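You operate a simulated robot arm through the tools that you are given. There is no shell and no other tool.

Carry out the task below with a simulated robot arm. There is one attempt and no reset: what you move stays moved.

TASK
Press the cap onto the streaky pink bottle, then shake it till the colour is even.
Fine: use the cap press; slide out again, bottle into the blue tray; leave the other bottles.

The check looks at the end state, three seconds after you hand in, the way a careful person would. Anything else that was tipped, shoved, dropped, spilled or broken makes it a failure. A push-on lid holds only when it is set on centred and level and pressed home; a screw cap is set on level and turned clockwise until tight.

THE ROBOT
A 7-joint arm with a two-finger parallel gripper, fixed in place. Base frame: the origin is at the foot of the arm, x ahead of it, y to its left, z up; the work surface is at about z = 0. Units: m, degrees, N and s.
With the tool pointing down near the work surface it reaches from about 0.24 to 0.62 m from the base axis. Its first joint turns from -66.0 to 66.0 degrees. Payload 2.6 kg.
The tool frame sits at the grasp point between the pads (the TCP): z along the fingers, y along the line on which they close. The tips reach 0.03 m beyond it. The gripper opens to 0.094 m. The fingers are 0.028 m wide and 0.01 m thick; the gripper's body (0.05 by 0.096 m) begins 0.055 m behind the TCP.
Orientation is told as [roll, pitch, yaw] about the base's x, y, z axes, in that order, counted from this pose: with the fingers straight down and closing along the base's y, the tool's x points along the base's -x, its y along +y and its z along -z.

THE INTERFACE
- The arm moves only by the tool jog_arm. Its argument "rows" is a list of rows, each a list of 6 numbers: the shift along the tool's x, y, z in units of 400 mm (1.0 is 400 mm), then the turn, a rotation vector about the tool's x, y, z in units of 45 degrees (1.0 is 45 degrees). In form: [[tx, ty, tz, ax, ay, az], ...]. A call has 1 to 20 rows; each row is the pose to reach, as a shift and turn from the pose commanded when the call began, along the tool's axes at that moment. "hand" is the finger opening in m, from 0 to 0.094, set as the call begins (left out, the last holds). A call with a number of a shift or a turn outside -1 to 1 is refused whole. A row lasts 0.2 s, in which the tool goes at most 0.05 m and 8.6 degrees; a call with a longer step from one row to the next is refused whole, and so is a gripper value outside its range. A pose out of reach is approached as far as the arm can. The call stops where the force on the tool passes 50 N (or 10 N more than at its start, if that is more) or the arm is blocked; 0.2 s more then pass. Each finger travels about 0.072 m/s and halts on what it meets, pressing with about 29 N; the grip force reading is that of the motor and also rises with nothing between the fingers. The clock runs only during rows and for 0.2 s after the last one: add rows that repeat a pose to give the fingers time. The reply holds the time, the measured pose of the TCP, the force on the tool along the base axes, the opening and the grip force, in the units named above and with some noise, with the torque about the TCP (base axes, N m) and any sound that the robot's microphone picked up.
- Cameras (640 x 400 px; columns grow to the right, rows downward): "scene" is fixed at [0.0214, 0.4195, 0.567]; the picture's right is [-0.89, -0.45, 0.00], its down [-0.24, 0.47, -0.85] and it looks along [0.38, -0.76, -0.53] (base axes); focal length 254 px, centre (320, 200). "wrist" rides on the gripper at [0.076, 0.014, -0.103] in the tool frame; the picture's right is [-0.18, 0.98, 0.00], its down [-0.75, -0.14, -0.64] and it looks along [-0.63, -0.12, 0.77] (tool axes); focal length 243 px, centre (320, 200). There is no depth. A picture from a camera that has moved, and an enlarged one, comes with that camera's place and axes in the base frame and with its lens.
- camera(camera): a new picture of that camera. It takes no simulated time.
- close_up(camera, box): a new picture of the part [left, top, right, bottom] of that camera's present view, enlarged. It takes no simulated time.
- sign_off(): hands the job in; it is judged then, once.

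Places have to be worked out from the pictures, the camera data and where the tool is seen. Open the gripper and draw the arm clear of the work before you hand the job in, unless the task says otherwise.

The tools are called after ">>>" by a JSON object that holds its "name" and its "arguments". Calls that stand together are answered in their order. jog_arm: Moves the arm, as the interface text tells. Its arguments: {"type":"object","properties":{"rows":{"type":"array"},"hand":{"type":"number"}},"required":["rows"]} The other tools are called the same way: camera (camera) takes a picture; close_up (camera, box) takes an enlarged picture of a part of a camera's view; sign_off () hands the job in.

At the start:

```text
time_s: 0.0
tool_pos: [0.2871, -0.0768, 0.4441]
ee_rot: [-0.1, -0.1, -0.2]
ft_force: [-1.9, -1.1, 0.3]
wrist_torque: [-0.02, 0.04, 0.0]
gripper_width: 0.0938
grip_force: 0.1
```

scene: 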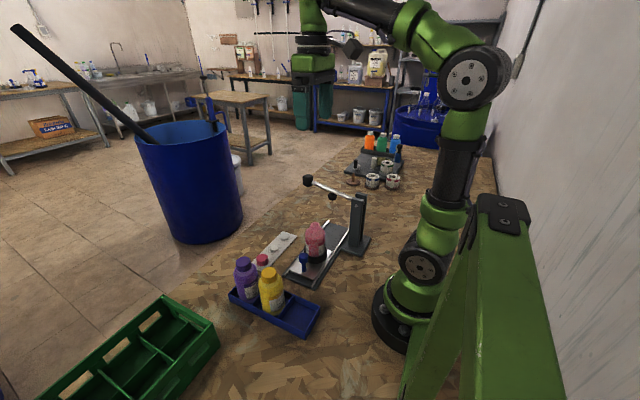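
wrist: 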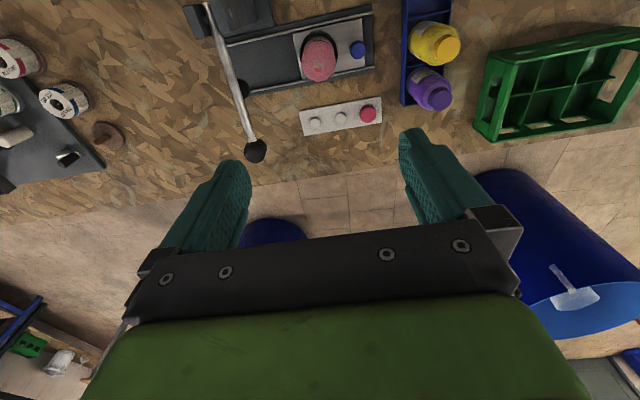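

I start by looking more closely at the work area in both views: a pink bottle seems to stand in a sliding carriage of the press, with caps in a strip beside it.

>>> {"name": "close_up", "arguments": {"camera": "scene", "box": [220, 160, 400, 340]}}

>>> {"name": "close_up", "arguments": {"camera": "wrist", "box": [180, 0, 480, 180]}}

>>> {"name": "close_up", "arguments": {"camera": "scene", "box": [280, 160, 400, 290]}}

```text
2.22 times, centred on (310, 250) of scene
camera zoom: at [0.0214, 0.4195, 0.567], right [-0.89, -0.45, 0.0], down [-0.24, 0.47, -0.85], along [0.38, -0.76, -0.53], focal length 565 px, centre (342, 89)
```

zoom: 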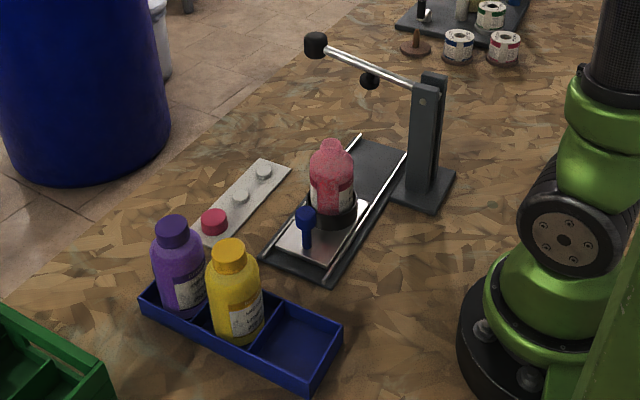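

```text
2.13 times, centred on (330, 90) of wrist
camera zoom: at [0.21, -0.0613, 0.5472], right [0.19, 0.98, 0.0], down [0.75, -0.14, 0.64], along [0.63, -0.12, -0.77], focal length 518 px, centre (299, 435)
```

zoom: 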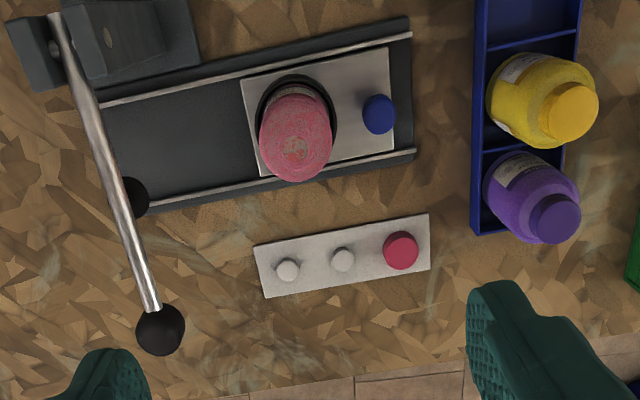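

```text
3.08 times, centred on (340, 225) of scene
camera zoom: at [0.0214, 0.4195, 0.567], right [-0.89, -0.45, 0.0], down [-0.24, 0.47, -0.85], along [0.38, -0.76, -0.53], focal length 783 px, centre (258, 123)
```

zoom: 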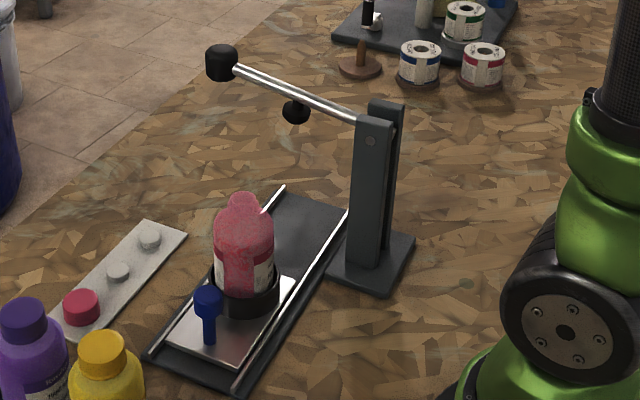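

The bottle stands in the carriage cup near (0.285, -0.075), the red cap is on a peg near (0.42, 0.00), and the press lever ball is near (0.37, -0.195, 0.2). I move the gripper above the cap, staying high, for a better view of it.

>>> {"name": "jog_arm", "arguments": {"rows": [[-0.03, 0.02, 0.05, 0, 0, 0], [-0.075, 0.045, 0.13, 0, 0, 0], [-0.12, 0.07, 0.21, 0, 0, 0], [-0.165, 0.095, 0.29, 0, 0, 0], [-0.21, 0.12, 0.37, 0, 0, 0], [-0.255, 0.145, 0.44, 0, 0, 0], [-0.29, 0.17, 0.5, 0, 0, 0], [-0.3325, 0.2, 0.56, 0, 0, 0], [-0.3325, 0.2, 0.56, 0, 0, 0]], "hand": 0.07}}

```text
time_s: 2.0
tool_pos: [0.4188, 0.0006, 0.2228]
ee_rot: [0.0, -0.1, -0.1]
ft_force: [-0.5, 0.5, 0.0]
wrist_torque: [-0.01, 0.0, -0.03]
gripper_width: 0.07
grip_force: 0.0
```

The arm is above the cap at about 0.22 m. I take a wrist picture to measure the cap, and a scene picture to check clearance.

>>> {"name": "camera", "arguments": {"camera": "wrist"}}

>>> {"name": "close_up", "arguments": {"camera": "wrist", "box": [220, 30, 400, 140]}}

>>> {"name": "camera", "arguments": {"camera": "scene"}}

```text
taken
camera wrist: at [0.3435, 0.0177, 0.3256], right [0.19, 0.98, 0.0], down [0.75, -0.14, 0.64], along [0.63, -0.12, -0.77], focal length 243 px, centre (320, 200)
```

wrist: 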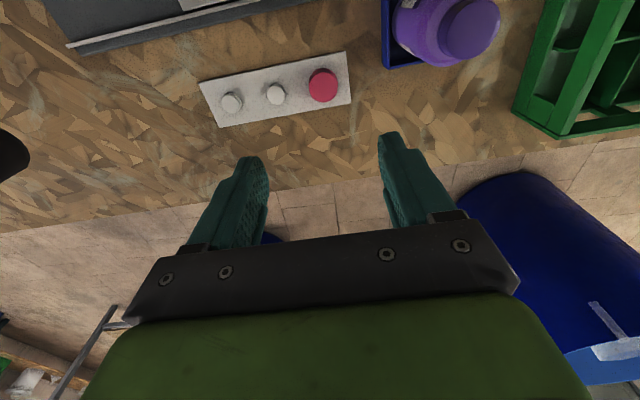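

```text
3.56 times, centred on (310, 85) of wrist
camera zoom: at [0.3435, 0.0177, 0.3256], right [0.19, 0.98, 0.0], down [0.75, -0.14, 0.64], along [0.63, -0.12, -0.77], focal length 863 px, centre (356, 609)
```

zoom: 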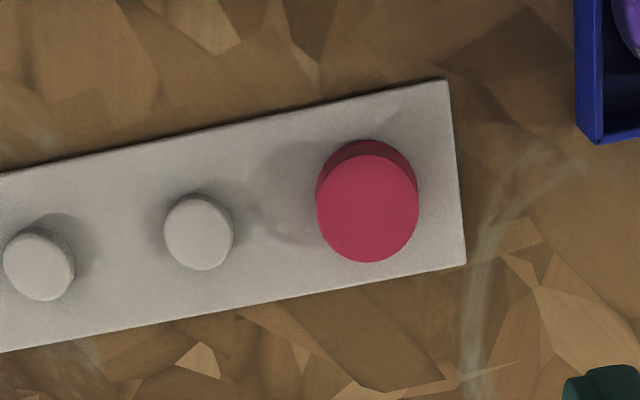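

```text
taken
```

scene: 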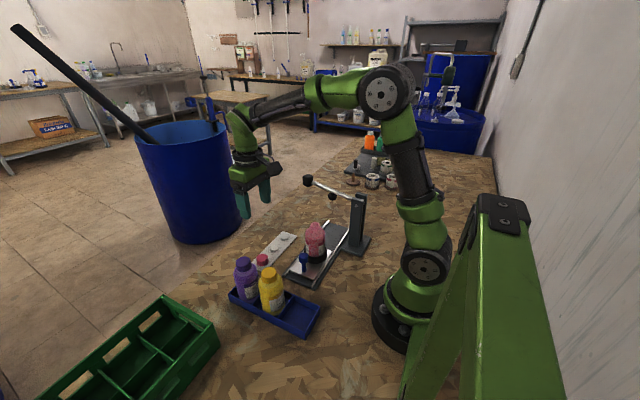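

I measure the cap from the scene camera too, so I can fix its height by triangulation, and I also zoom on the bottle neck.

>>> {"name": "close_up", "arguments": {"camera": "scene", "box": [240, 225, 310, 275]}}

>>> {"name": "close_up", "arguments": {"camera": "scene", "box": [280, 210, 360, 290]}}

```text
8.00 times, centred on (275, 250) of scene
camera zoom: at [0.0214, 0.4195, 0.567], right [-0.89, -0.45, 0.0], down [-0.24, 0.47, -0.85], along [0.38, -0.76, -0.53], focal length 2035 px, centre (680, -200)
```

zoom: 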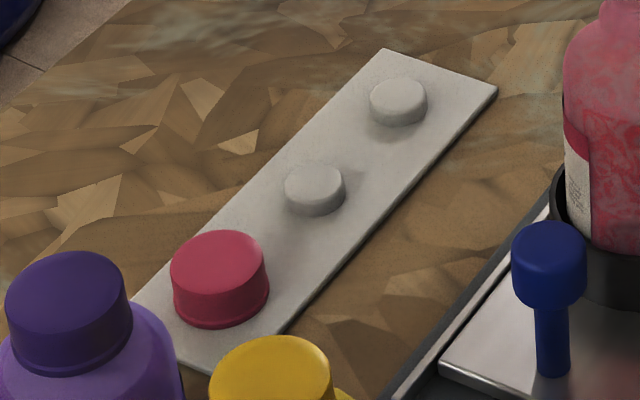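

```text
5.00 times, centred on (320, 250) of scene
camera zoom: at [0.0214, 0.4195, 0.567], right [-0.89, -0.45, 0.0], down [-0.24, 0.47, -0.85], along [0.38, -0.76, -0.53], focal length 1272 px, centre (320, -50)
```

zoom: 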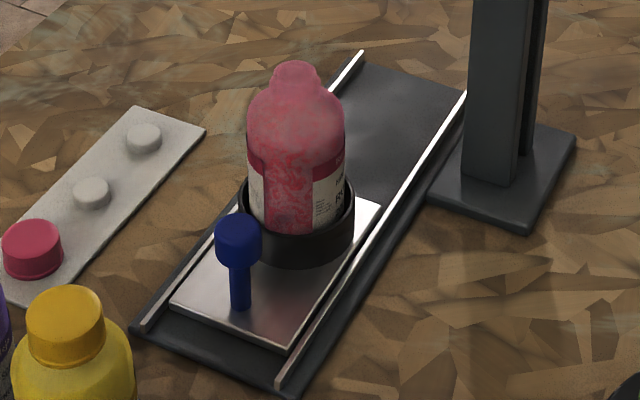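

The cap top looks to be at about (0.422, 0.007, 0.023), diameter 33 mm, height ~17 mm, resting on the strip. I descend partway to about z = 0.10 with a small correction in x and y, and check again.

>>> {"name": "jog_arm", "arguments": {"rows": [[-0.002, 0.002, 0.08, 0, 0, 0], [-0.004, 0.005, 0.16, 0, 0, 0], [-0.006, 0.0075, 0.24, 0, 0, 0], [-0.0075, 0.0075, 0.3, 0, 0, 0], [-0.0075, 0.0075, 0.3, 0, 0, 0]]}}

>>> {"name": "camera", "arguments": {"camera": "wrist"}}

>>> {"name": "close_up", "arguments": {"camera": "scene", "box": [220, 200, 310, 280]}}

```text
time_s: 3.2
tool_pos: [0.4232, 0.0059, 0.1015]
ee_rot: [0.2, 0.0, 0.0]
ft_force: [0.0, -0.2, 0.5]
wrist_torque: [0.0, -0.03, -0.01]
gripper_width: 0.0701
grip_force: 0.0
```

```text
taken
camera wrist: at [0.3475, 0.0221, 0.204], right [0.19, 0.98, 0.0], down [0.75, -0.14, 0.64], along [0.63, -0.12, -0.77], focal length 243 px, centre (320, 200)
```

wrist: 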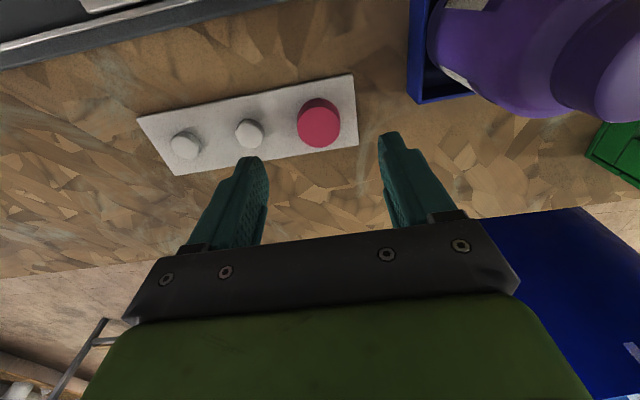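

```text
5.00 times, centred on (265, 240) of scene
camera zoom: at [0.0214, 0.4195, 0.567], right [-0.89, -0.45, 0.0], down [-0.24, 0.47, -0.85], along [0.38, -0.76, -0.53], focal length 1272 px, centre (595, 0)
```

zoom: 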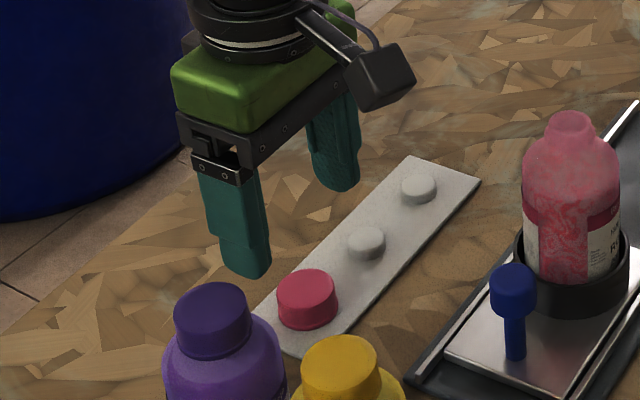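

The cap lies within 1–2 mm of the point below the TCP. I descend to TCP z ≈ 0.041 so the tips straddle the cap, then look before closing.

>>> {"name": "jog_arm", "arguments": {"rows": [[0.001, 0, 0.05, 0, 0, 0], [0.002, 0, 0.1, 0, 0, 0], [0.0025, 0, 0.13, 0, 0, 0], [0.0025, 0, 0.15, 0, 0, 0], [0.0025, 0, 0.15, 0, 0, 0]]}}

>>> {"name": "camera", "arguments": {"camera": "wrist"}}

>>> {"name": "close_up", "arguments": {"camera": "scene", "box": [220, 200, 310, 280]}}

```text
time_s: 4.4
tool_pos: [0.4205, 0.0057, 0.0401]
ee_rot: [0.0, 0.0, -0.2]
ft_force: [-0.5, -0.5, 0.0]
wrist_torque: [-0.01, -0.02, -0.01]
gripper_width: 0.07
grip_force: 0.0
```

```text
taken
camera wrist: at [0.3451, 0.0216, 0.1436], right [0.18, 0.98, 0.0], down [0.75, -0.14, 0.64], along [0.63, -0.12, -0.77], focal length 243 px, centre (320, 200)
```

wrist: 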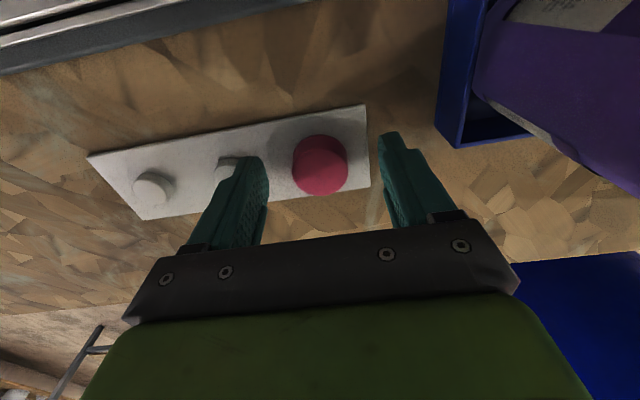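

```text
5.00 times, centred on (265, 240) of scene
camera zoom: at [0.0214, 0.4195, 0.567], right [-0.89, -0.45, 0.0], down [-0.24, 0.47, -0.85], along [0.38, -0.76, -0.53], focal length 1272 px, centre (595, 0)
```

zoom: 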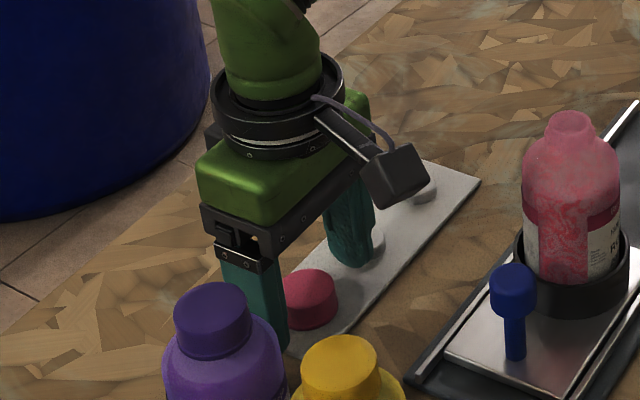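

Fingers straddle the cap with clearance to the middle peg. I close the gripper on the cap in place.

>>> {"name": "jog_arm", "arguments": {"rows": [[0, 0, 0, 0, 0, 0], [0, 0, 0, 0, 0, 0], [0, 0, 0, 0, 0, 0], [0, 0, 0, 0, 0, 0]], "hand": 0.022}}

>>> {"name": "camera", "arguments": {"camera": "wrist"}}

```text
time_s: 5.4
tool_pos: [0.4204, 0.0056, 0.041]
ee_rot: [0.0, -0.1, -0.1]
ft_force: [0.2, 0.0, -0.1]
wrist_torque: [0.0, 0.0, -0.02]
gripper_width: 0.0323
grip_force: 28.7
```

```text
taken
camera wrist: at [0.3452, 0.0215, 0.1439], right [0.18, 0.98, 0.0], down [0.75, -0.14, 0.64], along [0.63, -0.12, -0.77], focal length 243 px, centre (320, 200)
```

wrist: 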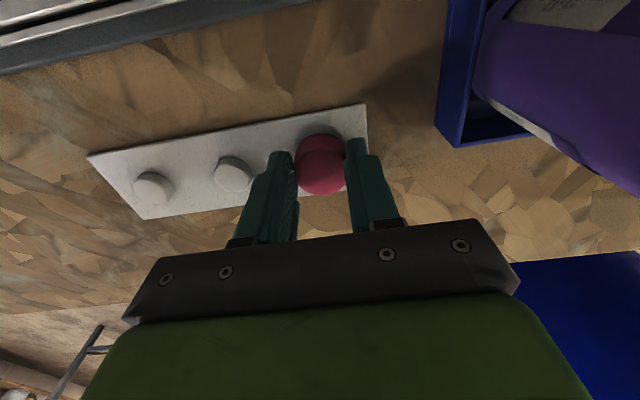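

The cap is held at 32 mm width with full grip force. I lift it straight up off the peg and check that it stays level.

>>> {"name": "jog_arm", "arguments": {"rows": [[0, 0, -0.03, 0, 0, 0], [0, 0, -0.09, 0, 0, 0], [0, 0, -0.18, 0, 0, 0], [0, 0, -0.28, 0, 0, 0], [0, 0, -0.38, 0, 0, 0], [0, 0, -0.45, 0, 0, 0], [0, 0, -0.5, 0, 0, 0], [0, 0, -0.5, 0, 0, 0]]}}

>>> {"name": "close_up", "arguments": {"camera": "wrist", "box": [220, 80, 420, 240]}}

>>> {"name": "close_up", "arguments": {"camera": "scene", "box": [200, 130, 310, 230]}}

```text
time_s: 7.2
tool_pos: [0.4189, 0.006, 0.2413]
ee_rot: [0.0, -0.2, -0.1]
ft_force: [0.5, 0.0, 0.7]
wrist_torque: [0.03, 0.01, 0.0]
gripper_width: 0.032
grip_force: 29.0
```

```text
2.50 times, centred on (320, 160) of wrist
camera zoom: at [0.3433, 0.0219, 0.3436], right [0.19, 0.98, 0.0], down [0.75, -0.14, 0.64], along [0.63, -0.12, -0.77], focal length 606 px, centre (320, 300)
```

zoom: 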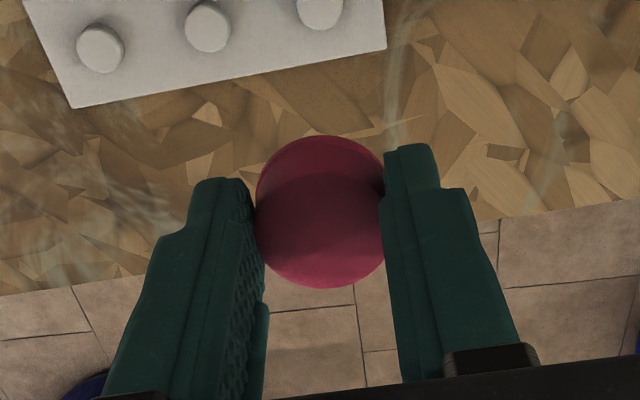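

```text
4.00 times, centred on (255, 180) of scene
camera zoom: at [0.0214, 0.4195, 0.567], right [-0.89, -0.45, 0.0], down [-0.24, 0.47, -0.85], along [0.38, -0.76, -0.53], focal length 1018 px, centre (580, 280)
```

zoom: 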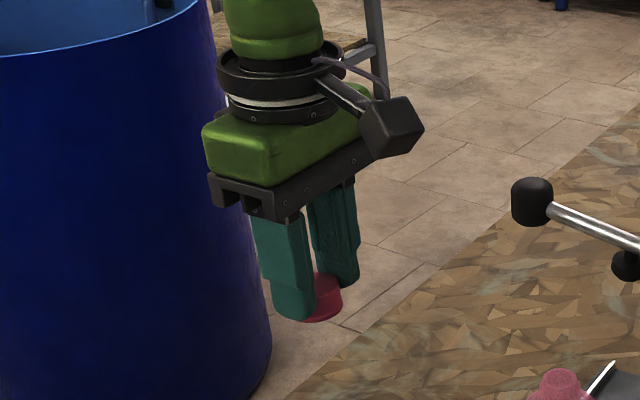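

The cap is held level and centred (its centre is ~0–2 mm from the TCP axis). I now carry it over the bottle at TCP z ≈ 0.26 to measure the neck.

>>> {"name": "jog_arm", "arguments": {"rows": [[0.04, -0.025, -0.03, 0, 0, 0], [0.09, -0.055, -0.05, 0, 0, 0], [0.145, -0.088, -0.05, 0, 0, 0], [0.2, -0.122, -0.05, 0, 0, 0], [0.255, -0.155, -0.05, 0, 0, 0], [0.3, -0.183, -0.05, 0, 0, 0], [0.335, -0.204, -0.05, 0, 0, 0], [0.335, -0.204, -0.05, 0, 0, 0]]}}

>>> {"name": "camera", "arguments": {"camera": "wrist"}}

>>> {"name": "camera", "arguments": {"camera": "scene"}}

```text
time_s: 9.0
tool_pos: [0.2855, -0.0755, 0.261]
ee_rot: [0.1, -0.2, -0.2]
ft_force: [0.5, -0.5, 0.2]
wrist_torque: [0.03, 0.02, 0.02]
gripper_width: 0.0321
grip_force: 29.2
```

```text
taken
camera wrist: at [0.2102, -0.0599, 0.3632], right [0.18, 0.98, 0.0], down [0.75, -0.14, 0.64], along [0.63, -0.12, -0.77], focal length 243 px, centre (320, 200)
```

wrist: 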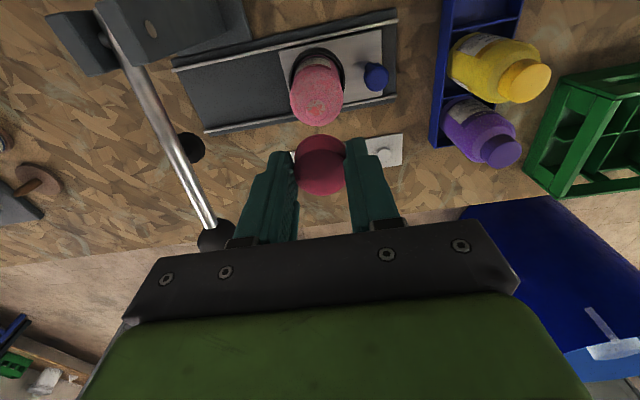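

```text
taken
```

scene: 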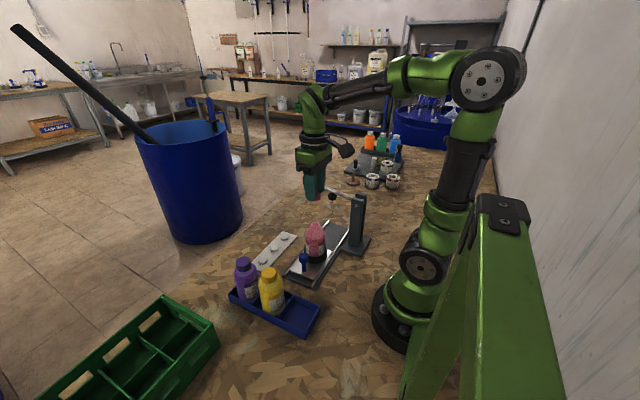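

>>> {"name": "close_up", "arguments": {"camera": "wrist", "box": [260, 40, 380, 130]}}

>>> {"name": "close_up", "arguments": {"camera": "scene", "box": [290, 205, 350, 265]}}

```text
4.44 times, centred on (320, 85) of wrist
camera zoom: at [0.2102, -0.0599, 0.3632], right [0.18, 0.98, 0.0], down [0.75, -0.14, 0.64], along [0.63, -0.12, -0.77], focal length 1078 px, centre (320, 711)
```

zoom: 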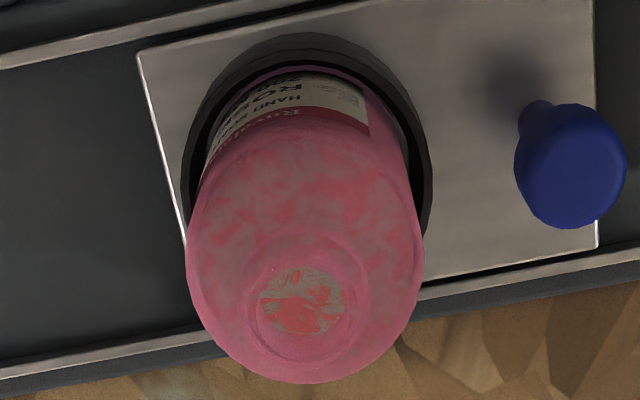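

```text
6.67 times, centred on (320, 235) of scene
camera zoom: at [0.0214, 0.4195, 0.567], right [-0.89, -0.45, 0.0], down [-0.24, 0.47, -0.85], along [0.38, -0.76, -0.53], focal length 1696 px, centre (320, -33)
```

zoom: 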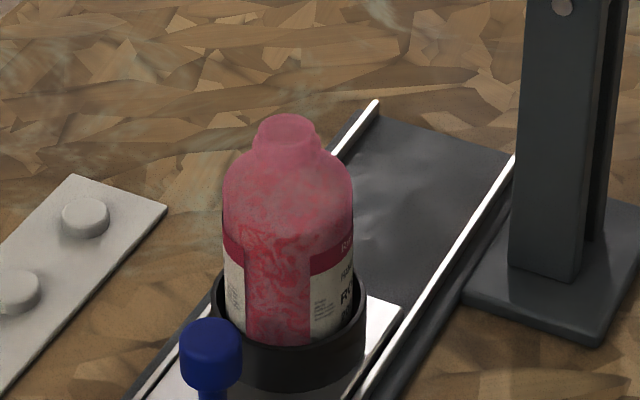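

Triangulating from both cameras, the neck rim centre is at about (0.287, -0.078, 0.1355), rim ≈ 24 mm; relative to the held cap I need about -1 mm in x and -4 mm in y. I come down so the cap hangs ~1 cm above the neck and re-measure.

>>> {"name": "jog_arm", "arguments": {"rows": [[0.001, -0.004, 0.06, 0, 0, 0], [0.002, -0.008, 0.12, 0, 0, 0], [0.003, -0.0102, 0.165, 0, 0, 0], [0.003, -0.0102, 0.189, 0, 0, 0], [0.003, -0.0102, 0.189, 0, 0, 0], [0.003, -0.0102, 0.189, 0, 0, 0]]}}

>>> {"name": "close_up", "arguments": {"camera": "wrist", "box": [250, 80, 400, 200]}}

>>> {"name": "close_up", "arguments": {"camera": "scene", "box": [280, 170, 350, 240]}}

```text
time_s: 10.4
tool_pos: [0.2858, -0.0812, 0.1854]
ee_rot: [0.2, -0.1, -0.2]
ft_force: [-0.4, 0.8, -0.3]
wrist_torque: [-0.04, -0.01, 0.01]
gripper_width: 0.0321
grip_force: 29.2
```

```text
3.33 times, centred on (325, 140) of wrist
camera zoom: at [0.2096, -0.0648, 0.288], right [0.19, 0.98, 0.0], down [0.75, -0.14, 0.64], along [0.63, -0.12, -0.77], focal length 809 px, centre (303, 400)
```

zoom: 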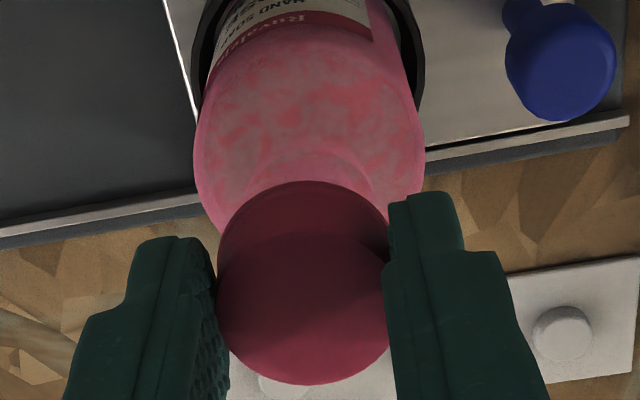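

```text
5.71 times, centred on (315, 205) of scene
camera zoom: at [0.0214, 0.4195, 0.567], right [-0.89, -0.45, 0.0], down [-0.24, 0.47, -0.85], along [0.38, -0.76, -0.53], focal length 1454 px, centre (349, 171)
```

zoom: 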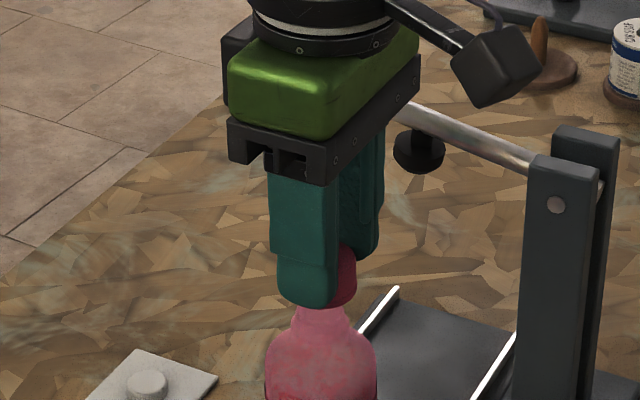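

The cap now hangs just above the neck. I zoom in strongly from both cameras to judge the remaining offset.

>>> {"name": "close_up", "arguments": {"camera": "wrist", "box": [280, 90, 370, 150]}}

>>> {"name": "close_up", "arguments": {"camera": "scene", "box": [298, 208, 334, 240]}}

```text
6.67 times, centred on (325, 120) of wrist
camera zoom: at [0.2096, -0.0648, 0.288], right [0.19, 0.98, 0.0], down [0.75, -0.14, 0.64], along [0.63, -0.12, -0.77], focal length 1618 px, centre (287, 733)
```

zoom: 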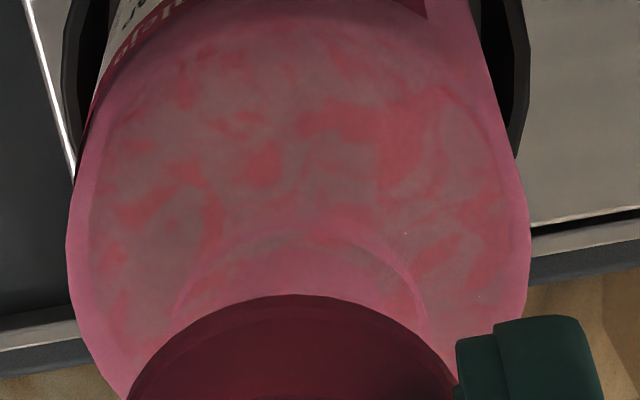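

```text
12.50 times, centred on (316, 224) of scene
camera zoom: at [0.0214, 0.4195, 0.567], right [-0.89, -0.45, 0.0], down [-0.24, 0.47, -0.85], along [0.38, -0.76, -0.53], focal length 3180 px, centre (370, -100)
```

zoom: 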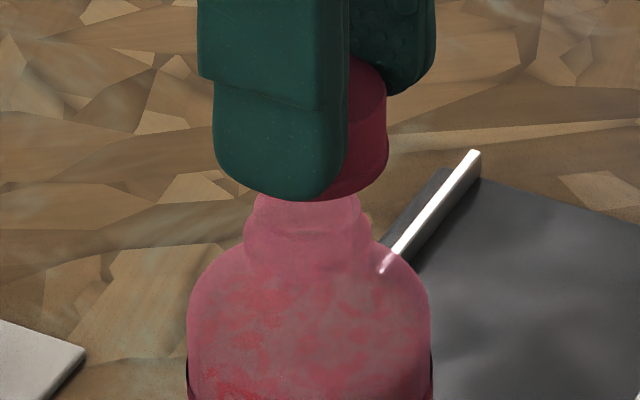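

The scene view shows the cap ~1.5 mm off along x and the wrist view ~1 mm off along y. I correct by +1.4 mm in x and +1 mm in y, lowering only to TCP z ≈ 0.176.

>>> {"name": "jog_arm", "arguments": {"rows": [[-0.0018, 0.0012, 0, 0, 0, 0], [-0.0035, 0.0025, 0.005, 0, 0, 0], [-0.0035, 0.0025, 0.015, 0, 0, 0], [-0.0035, 0.0025, 0.0225, 0, 0, 0], [-0.0035, 0.0025, 0.0225, 0, 0, 0], [-0.0035, 0.0025, 0.0225, 0, 0, 0]]}}

>>> {"name": "close_up", "arguments": {"camera": "wrist", "box": [270, 90, 370, 200]}}

>>> {"name": "close_up", "arguments": {"camera": "scene", "box": [298, 208, 334, 240]}}

```text
time_s: 11.8
tool_pos: [0.2865, -0.0781, 0.1764]
ee_rot: [0.0, -0.1, -0.1]
ft_force: [0.1, 0.0, -0.2]
wrist_torque: [0.02, 0.0, 0.0]
gripper_width: 0.032
grip_force: 28.9
```

```text
3.64 times, centred on (320, 145) of wrist
camera zoom: at [0.2115, -0.0629, 0.2785], right [0.19, 0.98, 0.0], down [0.75, -0.14, 0.64], along [0.63, -0.12, -0.77], focal length 882 px, centre (320, 400)
```

zoom: 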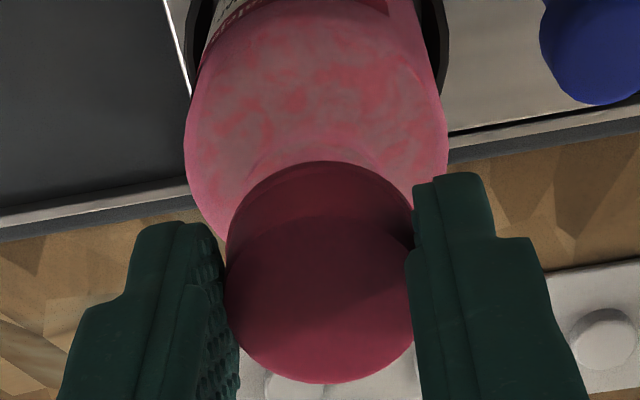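

```text
12.50 times, centred on (316, 224) of scene
camera zoom: at [0.0214, 0.4195, 0.567], right [-0.89, -0.45, 0.0], down [-0.24, 0.47, -0.85], along [0.38, -0.76, -0.53], focal length 3180 px, centre (370, -100)
```

zoom: 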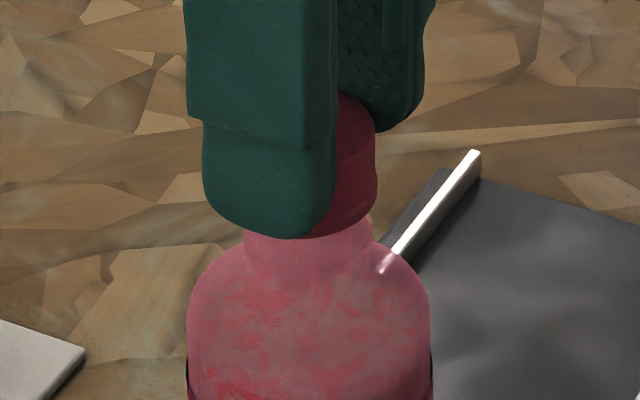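

Now the cap is about 0.8 mm too far in +y relative to the bottle axis. I make that small correction and check again before lowering.

>>> {"name": "jog_arm", "arguments": {"rows": [[0.0008, -0.002, 0, 0, 0, 0], [0.0008, -0.002, 0, 0, 0, 0], [0.0008, -0.002, 0.005, 0, 0, 0], [0.0008, -0.002, 0.005, 0, 0, 0]]}}

>>> {"name": "close_up", "arguments": {"camera": "wrist", "box": [270, 90, 370, 200]}}

>>> {"name": "close_up", "arguments": {"camera": "scene", "box": [298, 208, 334, 240]}}

```text
time_s: 12.8
tool_pos: [0.2866, -0.0787, 0.1753]
ee_rot: [0.0, -0.1, -0.1]
ft_force: [0.9, -0.5, 1.0]
wrist_torque: [0.0, 0.02, -0.02]
gripper_width: 0.0322
grip_force: 28.8
```

```text
3.64 times, centred on (320, 145) of wrist
camera zoom: at [0.2112, -0.0637, 0.2766], right [0.19, 0.98, 0.0], down [0.75, -0.14, 0.64], along [0.63, -0.12, -0.77], focal length 882 px, centre (320, 400)
```

zoom: 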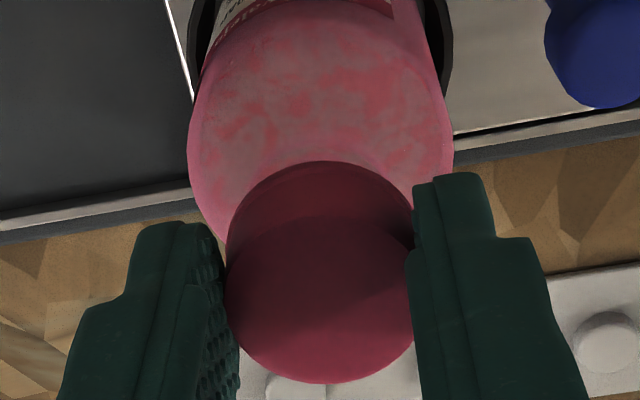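

```text
12.50 times, centred on (316, 224) of scene
camera zoom: at [0.0214, 0.4195, 0.567], right [-0.89, -0.45, 0.0], down [-0.24, 0.47, -0.85], along [0.38, -0.76, -0.53], focal length 3180 px, centre (370, -100)
```

zoom: 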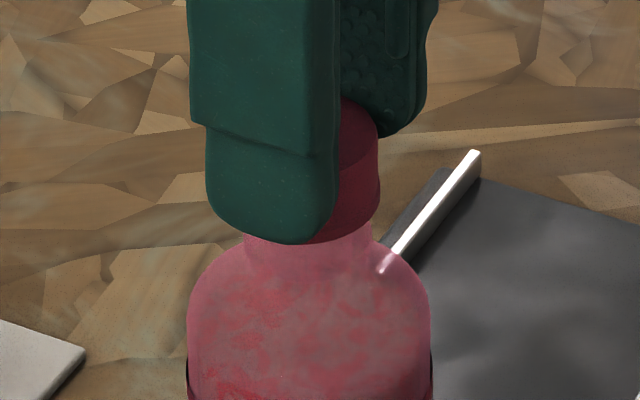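

Both views now show the cap centred on the bottle axis within ~0.3 mm. I lower gently in small steps, watching the force.

>>> {"name": "jog_arm", "arguments": {"rows": [[0, 0, 0.0025, 0, 0, 0], [0, 0, 0.005, 0, 0, 0], [0, 0, 0.0075, 0, 0, 0], [0, 0, 0.01, 0, 0, 0], [0, 0, 0.01, 0, 0, 0]]}}

>>> {"name": "close_up", "arguments": {"camera": "scene", "box": [298, 208, 334, 240]}}

```text
time_s: 14.0
tool_pos: [0.2864, -0.0785, 0.1708]
ee_rot: [0.0, 0.0, -0.1]
ft_force: [-0.1, 0.3, -0.2]
wrist_torque: [-0.01, -0.01, 0.01]
gripper_width: 0.032
grip_force: 29.2
```

```text
12.50 times, centred on (316, 224) of scene
camera zoom: at [0.0214, 0.4195, 0.567], right [-0.89, -0.45, 0.0], down [-0.24, 0.47, -0.85], along [0.38, -0.76, -0.53], focal length 3180 px, centre (370, -100)
```

zoom: 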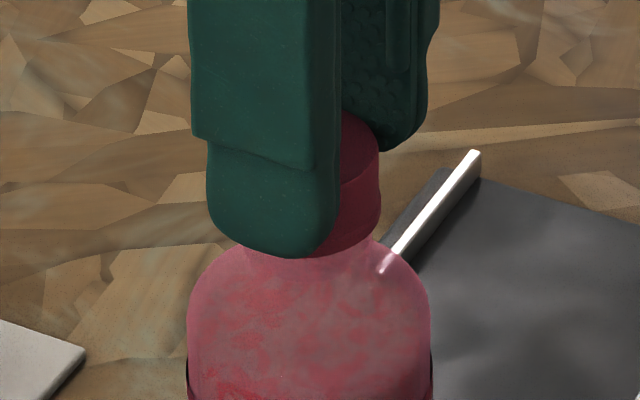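

No contact force yet at TCP z ≈ 0.170. I continue down in 1 mm steps.

>>> {"name": "jog_arm", "arguments": {"rows": [[0, 0, 0.0025, 0, 0, 0], [0, 0, 0.005, 0, 0, 0], [0, 0, 0.0075, 0, 0, 0], [0, 0, 0.0075, 0, 0, 0]]}}

>>> {"name": "close_up", "arguments": {"camera": "scene", "box": [298, 208, 334, 240]}}

```text
time_s: 15.0
tool_pos: [0.287, -0.0789, 0.1671]
ee_rot: [0.1, -0.1, -0.1]
ft_force: [-0.1, -0.5, -1.2]
wrist_torque: [0.01, 0.0, 0.02]
gripper_width: 0.0321
grip_force: 29.2
```

```text
12.50 times, centred on (316, 224) of scene
camera zoom: at [0.0214, 0.4195, 0.567], right [-0.89, -0.45, 0.0], down [-0.24, 0.47, -0.85], along [0.38, -0.76, -0.53], focal length 3180 px, centre (370, -100)
```

zoom: 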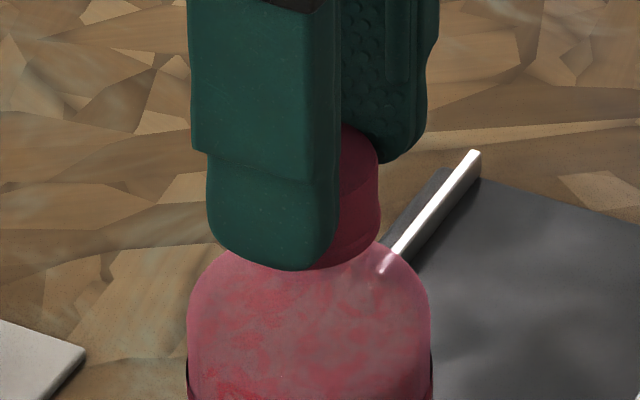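

The neck seems to have entered the cap with no force. I continue down slowly.

>>> {"name": "jog_arm", "arguments": {"rows": [[0, 0, 0.0025, 0, 0, 0], [0, 0, 0.005, 0, 0, 0], [0, 0, 0.005, 0, 0, 0]]}}

>>> {"name": "close_up", "arguments": {"camera": "scene", "box": [298, 208, 334, 240]}}

>>> {"name": "close_up", "arguments": {"camera": "wrist", "box": [270, 90, 370, 200]}}

```text
time_s: 15.8
tool_pos: [0.2865, -0.0794, 0.1652]
ee_rot: [0.0, -0.1, -0.2]
ft_force: [-1.0, 0.1, 0.5]
wrist_torque: [0.03, -0.01, 0.02]
gripper_width: 0.0322
grip_force: 29.1
```

```text
12.50 times, centred on (316, 224) of scene
camera zoom: at [0.0214, 0.4195, 0.567], right [-0.89, -0.45, 0.0], down [-0.24, 0.47, -0.85], along [0.38, -0.76, -0.53], focal length 3180 px, centre (370, -100)
```

zoom: 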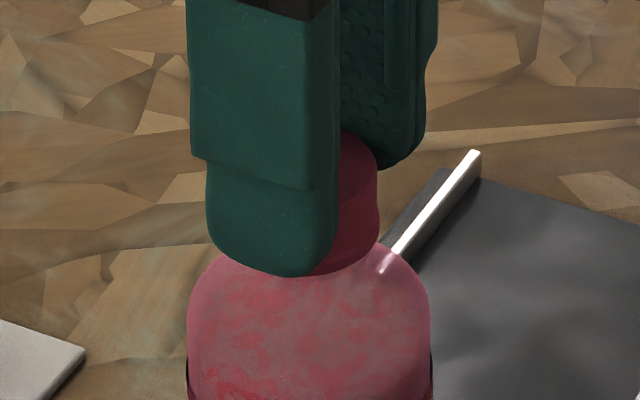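

```text
3.64 times, centred on (320, 145) of wrist
camera zoom: at [0.2111, -0.0634, 0.2679], right [0.19, 0.98, 0.0], down [0.75, -0.14, 0.64], along [0.63, -0.12, -0.77], focal length 882 px, centre (320, 400)
```

zoom: 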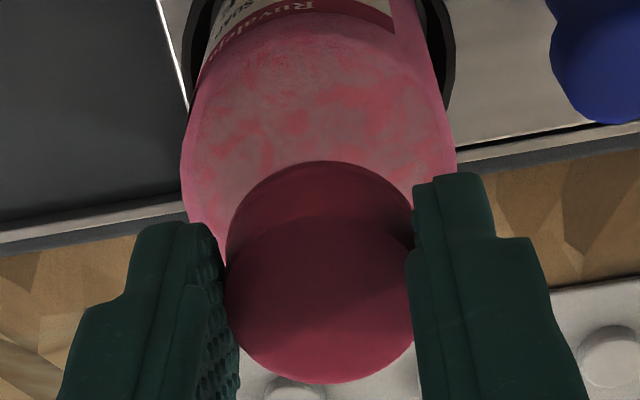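

Still free. Continue down in small steps.

>>> {"name": "jog_arm", "arguments": {"rows": [[0, 0, 0.0025, 0, 0, 0], [0, 0, 0.005, 0, 0, 0], [0, 0, 0.005, 0, 0, 0]]}}

>>> {"name": "close_up", "arguments": {"camera": "scene", "box": [298, 208, 334, 240]}}

```text
time_s: 16.6
tool_pos: [0.2864, -0.0795, 0.1631]
ee_rot: [0.0, -0.1, -0.1]
ft_force: [0.4, -0.8, 0.1]
wrist_torque: [-0.02, 0.05, -0.01]
gripper_width: 0.0323
grip_force: 29.5
```

```text
12.50 times, centred on (316, 224) of scene
camera zoom: at [0.0214, 0.4195, 0.567], right [-0.89, -0.45, 0.0], down [-0.24, 0.47, -0.85], along [0.38, -0.76, -0.53], focal length 3180 px, centre (370, -100)
```

zoom: 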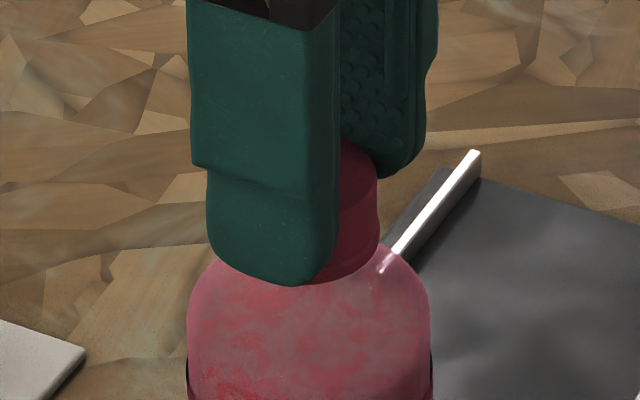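

Still no force. Continue another 2 mm.

>>> {"name": "jog_arm", "arguments": {"rows": [[0, 0, 0.0025, 0, 0, 0], [0, 0, 0.005, 0, 0, 0], [0, 0, 0.005, 0, 0, 0]]}}

>>> {"name": "close_up", "arguments": {"camera": "scene", "box": [298, 208, 334, 240]}}

```text
time_s: 17.4
tool_pos: [0.2871, -0.0794, 0.1624]
ee_rot: [0.1, -0.1, 0.0]
ft_force: [-0.6, 0.0, -0.2]
wrist_torque: [-0.01, -0.01, -0.03]
gripper_width: 0.0323
grip_force: 29.1
```

```text
12.50 times, centred on (316, 224) of scene
camera zoom: at [0.0214, 0.4195, 0.567], right [-0.89, -0.45, 0.0], down [-0.24, 0.47, -0.85], along [0.38, -0.76, -0.53], focal length 3180 px, centre (370, -100)
```

zoom: 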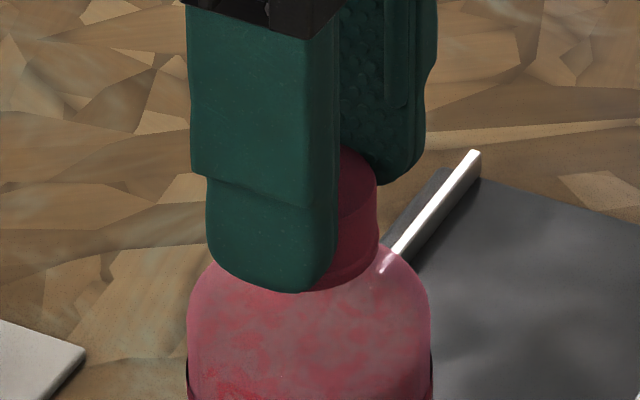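

Still no contact; keep going in small steps.

>>> {"name": "jog_arm", "arguments": {"rows": [[0, 0, 0.0025, 0, 0, 0], [0, 0, 0.005, 0, 0, 0], [0, 0, 0.005, 0, 0, 0]]}}

>>> {"name": "close_up", "arguments": {"camera": "scene", "box": [298, 208, 334, 240]}}

>>> {"name": "close_up", "arguments": {"camera": "wrist", "box": [270, 90, 370, 200]}}

```text
time_s: 18.2
tool_pos: [0.2868, -0.0806, 0.1589]
ee_rot: [0.1, -0.1, -0.1]
ft_force: [-1.5, -0.3, -0.1]
wrist_torque: [-0.02, 0.04, 0.0]
gripper_width: 0.0321
grip_force: 29.1
```

```text
12.50 times, centred on (316, 224) of scene
camera zoom: at [0.0214, 0.4195, 0.567], right [-0.89, -0.45, 0.0], down [-0.24, 0.47, -0.85], along [0.38, -0.76, -0.53], focal length 3180 px, centre (370, -100)
```

zoom: 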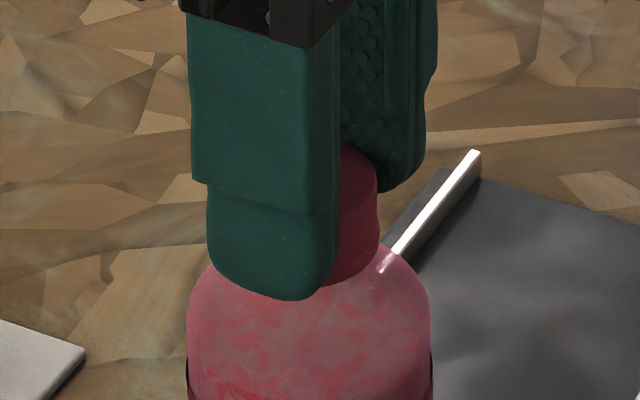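

```text
3.64 times, centred on (320, 145) of wrist
camera zoom: at [0.2113, -0.0636, 0.2612], right [0.19, 0.98, 0.0], down [0.75, -0.14, 0.64], along [0.63, -0.12, -0.77], focal length 882 px, centre (320, 400)
```

zoom: 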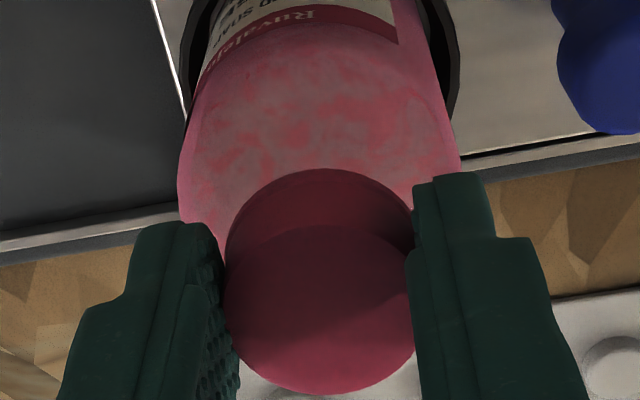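

The wrist view shows the cap has begun to slide up in the grip by ~2 mm, so it is now resting on the neck, level and centred. I open the fingers to release it and check.

>>> {"name": "jog_arm", "arguments": {"rows": [[0, 0, 0, 0, 0, 0], [0, 0, 0, 0, 0, 0], [0, 0, 0, 0, 0, 0]], "hand": 0.06}}

>>> {"name": "close_up", "arguments": {"camera": "scene", "box": [298, 208, 334, 240]}}

>>> {"name": "close_up", "arguments": {"camera": "wrist", "box": [270, 90, 370, 200]}}

```text
time_s: 19.0
tool_pos: [0.2871, -0.0787, 0.1589]
ee_rot: [0.1, 0.0, -0.1]
ft_force: [-0.1, 0.0, -0.5]
wrist_torque: [0.0, -0.01, -0.02]
gripper_width: 0.06
grip_force: 0.0
```

```text
12.50 times, centred on (316, 224) of scene
camera zoom: at [0.0214, 0.4195, 0.567], right [-0.89, -0.45, 0.0], down [-0.24, 0.47, -0.85], along [0.38, -0.76, -0.53], focal length 3180 px, centre (370, -100)
```

zoom: 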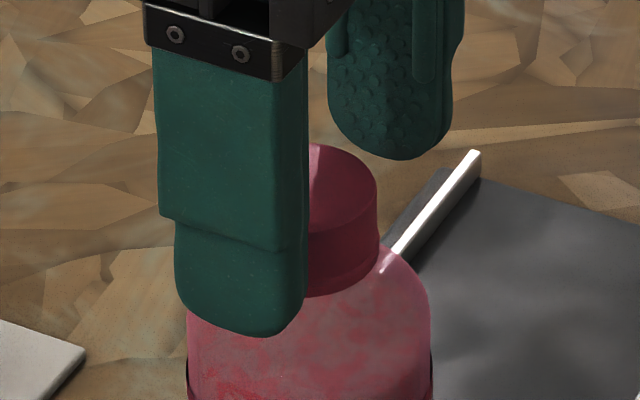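

```text
3.64 times, centred on (320, 145) of wrist
camera zoom: at [0.2113, -0.0636, 0.2613], right [0.19, 0.98, 0.0], down [0.75, -0.14, 0.64], along [0.63, -0.12, -0.77], focal length 882 px, centre (320, 400)
```

zoom: 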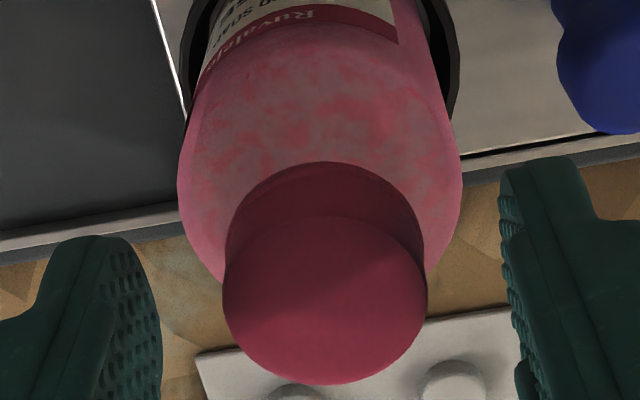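

The cap sits on the neck. I raise the gripper straight up and inspect the cap from both cameras.

>>> {"name": "jog_arm", "arguments": {"rows": [[0, 0, -0.02, 0, 0, 0], [0, 0, -0.06, 0, 0, 0], [0, 0, -0.12, 0, 0, 0], [0, 0, -0.2, 0, 0, 0], [0, 0, -0.28, 0, 0, 0], [0, 0, -0.28, 0, 0, 0]]}}

>>> {"name": "close_up", "arguments": {"camera": "scene", "box": [298, 205, 340, 245]}}

>>> {"name": "close_up", "arguments": {"camera": "wrist", "box": [260, 30, 380, 130]}}

>>> {"name": "camera", "arguments": {"camera": "wrist"}}

```text
time_s: 20.4
tool_pos: [0.2875, -0.0786, 0.2705]
ee_rot: [0.0, -0.1, 0.1]
ft_force: [-0.5, -0.3, 0.1]
wrist_torque: [0.01, 0.01, -0.03]
gripper_width: 0.0602
grip_force: 0.0
```

```text
10.00 times, centred on (319, 225) of scene
camera zoom: at [0.0214, 0.4195, 0.567], right [-0.89, -0.45, 0.0], down [-0.24, 0.47, -0.85], along [0.38, -0.76, -0.53], focal length 2544 px, centre (330, -50)
```

zoom: 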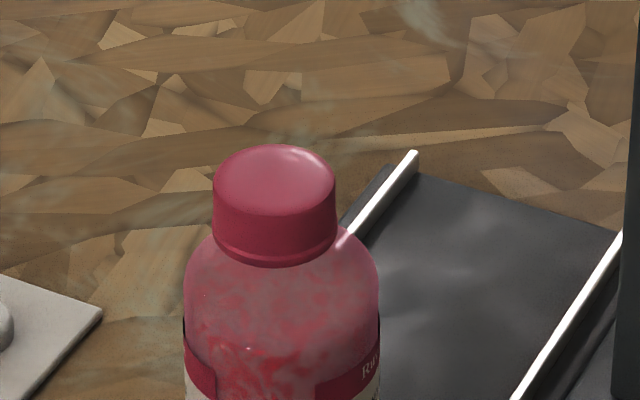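

```text
4.00 times, centred on (320, 80) of wrist
camera zoom: at [0.2116, -0.0627, 0.3733], right [0.18, 0.98, 0.0], down [0.75, -0.14, 0.64], along [0.63, -0.12, -0.77], focal length 970 px, centre (320, 680)
```

zoom: 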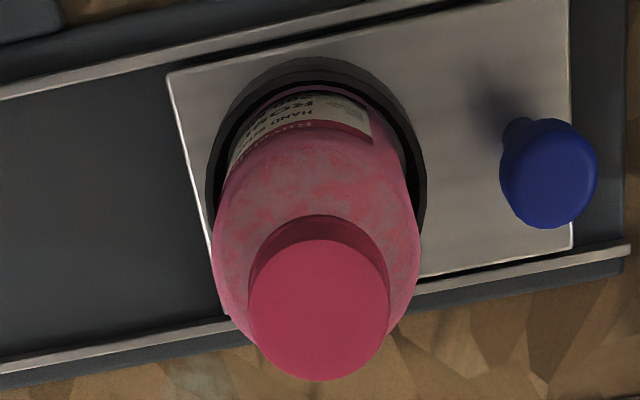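

```text
taken
camera wrist: at [0.2116, -0.0627, 0.3733], right [0.18, 0.98, 0.0], down [0.75, -0.14, 0.64], along [0.63, -0.12, -0.77], focal length 243 px, centre (320, 200)
```

wrist: 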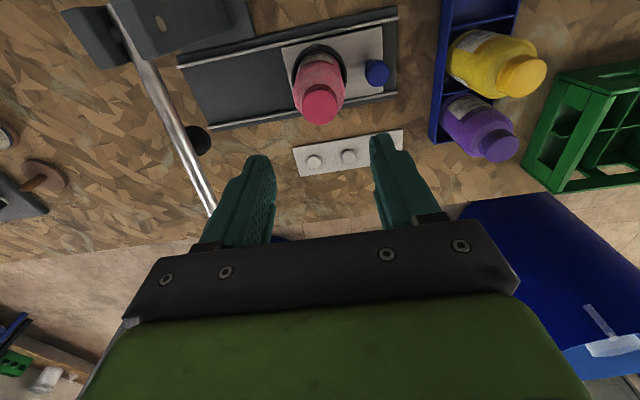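

The cap sits level and centred on the neck. The carriage knob head is at about (0.287, -0.012, top 0.072), 26 mm wide. I move above it and turn the gripper -90° in yaw so the fingers close along x and the camera is on the side away from the bottle.

>>> {"name": "jog_arm", "arguments": {"rows": [[0, 0.02, 0.02, 0, 0, 0.16], [0, 0.05, 0.04, 0, 0, 0.32], [0, 0.08, 0.06, 0, 0, 0.48], [0, 0.11, 0.08, 0, 0, 0.64], [0, 0.14, 0.1, 0, 0, 0.8], [0, 0.16, 0.11, 0, 0, 0.92], [0, 0.1665, 0.12, 0, 0, 1.0], [0, 0.1665, 0.12, 0, 0, 1.0]]}}

>>> {"name": "jog_arm", "arguments": {"rows": [[0, 0, 0, 0, 0, 0.16], [0, 0, 0, 0, 0, 0.32], [0, 0, 0, 0, 0, 0.48], [0, 0, 0, 0, 0, 0.64], [0, 0, 0, 0, 0, 0.8], [0, 0, 0, 0, 0, 0.92], [0, 0, 0, 0, 0, 1.0], [0, 0, 0, 0, 0, 1.0]]}}

>>> {"name": "camera", "arguments": {"camera": "wrist"}}

>>> {"name": "camera", "arguments": {"camera": "scene"}}

```text
time_s: 22.2
tool_pos: [0.2878, -0.0102, 0.2227]
ee_rot: [0.2, -0.1, -45.2]
ft_force: [0.2, -0.9, 0.1]
wrist_torque: [-0.01, -0.03, 0.0]
gripper_width: 0.0598
grip_force: 0.0
```

```text
time_s: 24.0
tool_pos: [0.2861, -0.0124, 0.2243]
ee_rot: [0.1, 0.1, -90.3]
ft_force: [-0.6, 0.0, -0.5]
wrist_torque: [0.0, 0.0, -0.02]
gripper_width: 0.0598
grip_force: 0.0
```

```text
taken
camera wrist: at [0.302, 0.0653, 0.326], right [0.98, -0.19, 0.0], down [-0.14, -0.75, 0.64], along [-0.12, -0.63, -0.77], focal length 243 px, centre (320, 200)
```

wrist: 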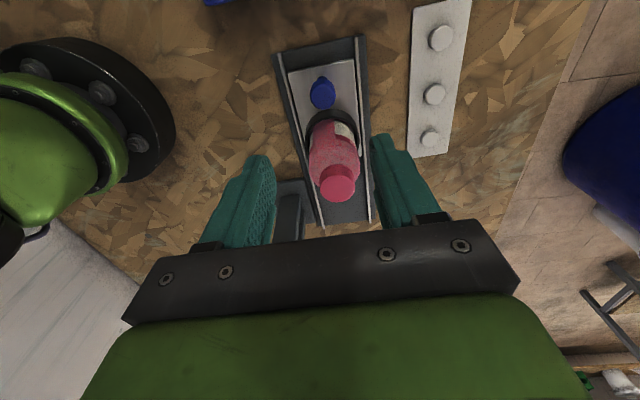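

```text
taken
```

scene: 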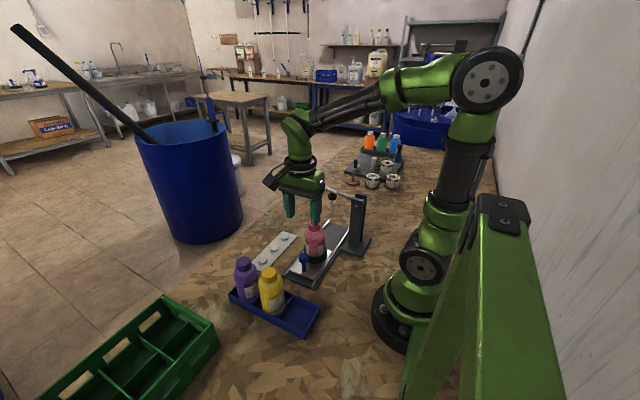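

The gripper is yawed -90°. I zoom on the knob to place it relative to the fingers.

>>> {"name": "close_up", "arguments": {"camera": "wrist", "box": [260, 30, 400, 220]}}

>>> {"name": "close_up", "arguments": {"camera": "wrist", "box": [290, 60, 360, 120]}}

```text
2.11 times, centred on (330, 125) of wrist
camera zoom: at [0.302, 0.0653, 0.326], right [0.98, -0.19, 0.0], down [-0.14, -0.75, 0.64], along [-0.12, -0.63, -0.77], focal length 511 px, centre (299, 358)
```

zoom: 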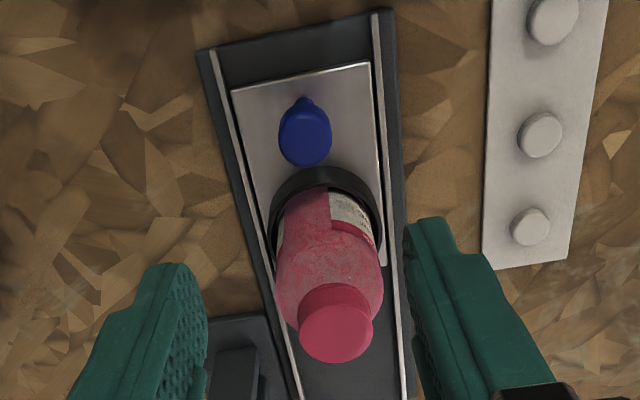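

```text
6.67 times, centred on (325, 90) of wrist
camera zoom: at [0.302, 0.0653, 0.326], right [0.98, -0.19, 0.0], down [-0.14, -0.75, 0.64], along [-0.12, -0.63, -0.77], focal length 1618 px, centre (287, 933)
```

zoom: 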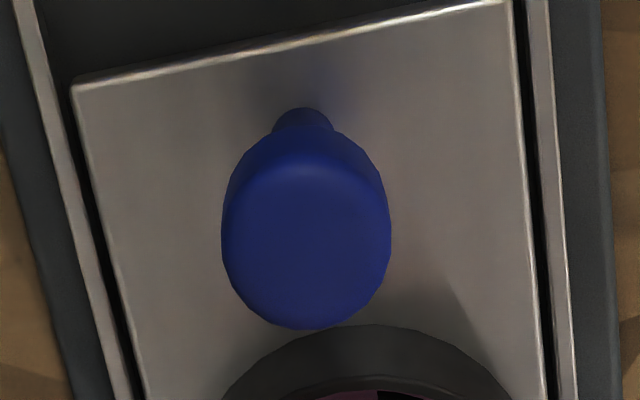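

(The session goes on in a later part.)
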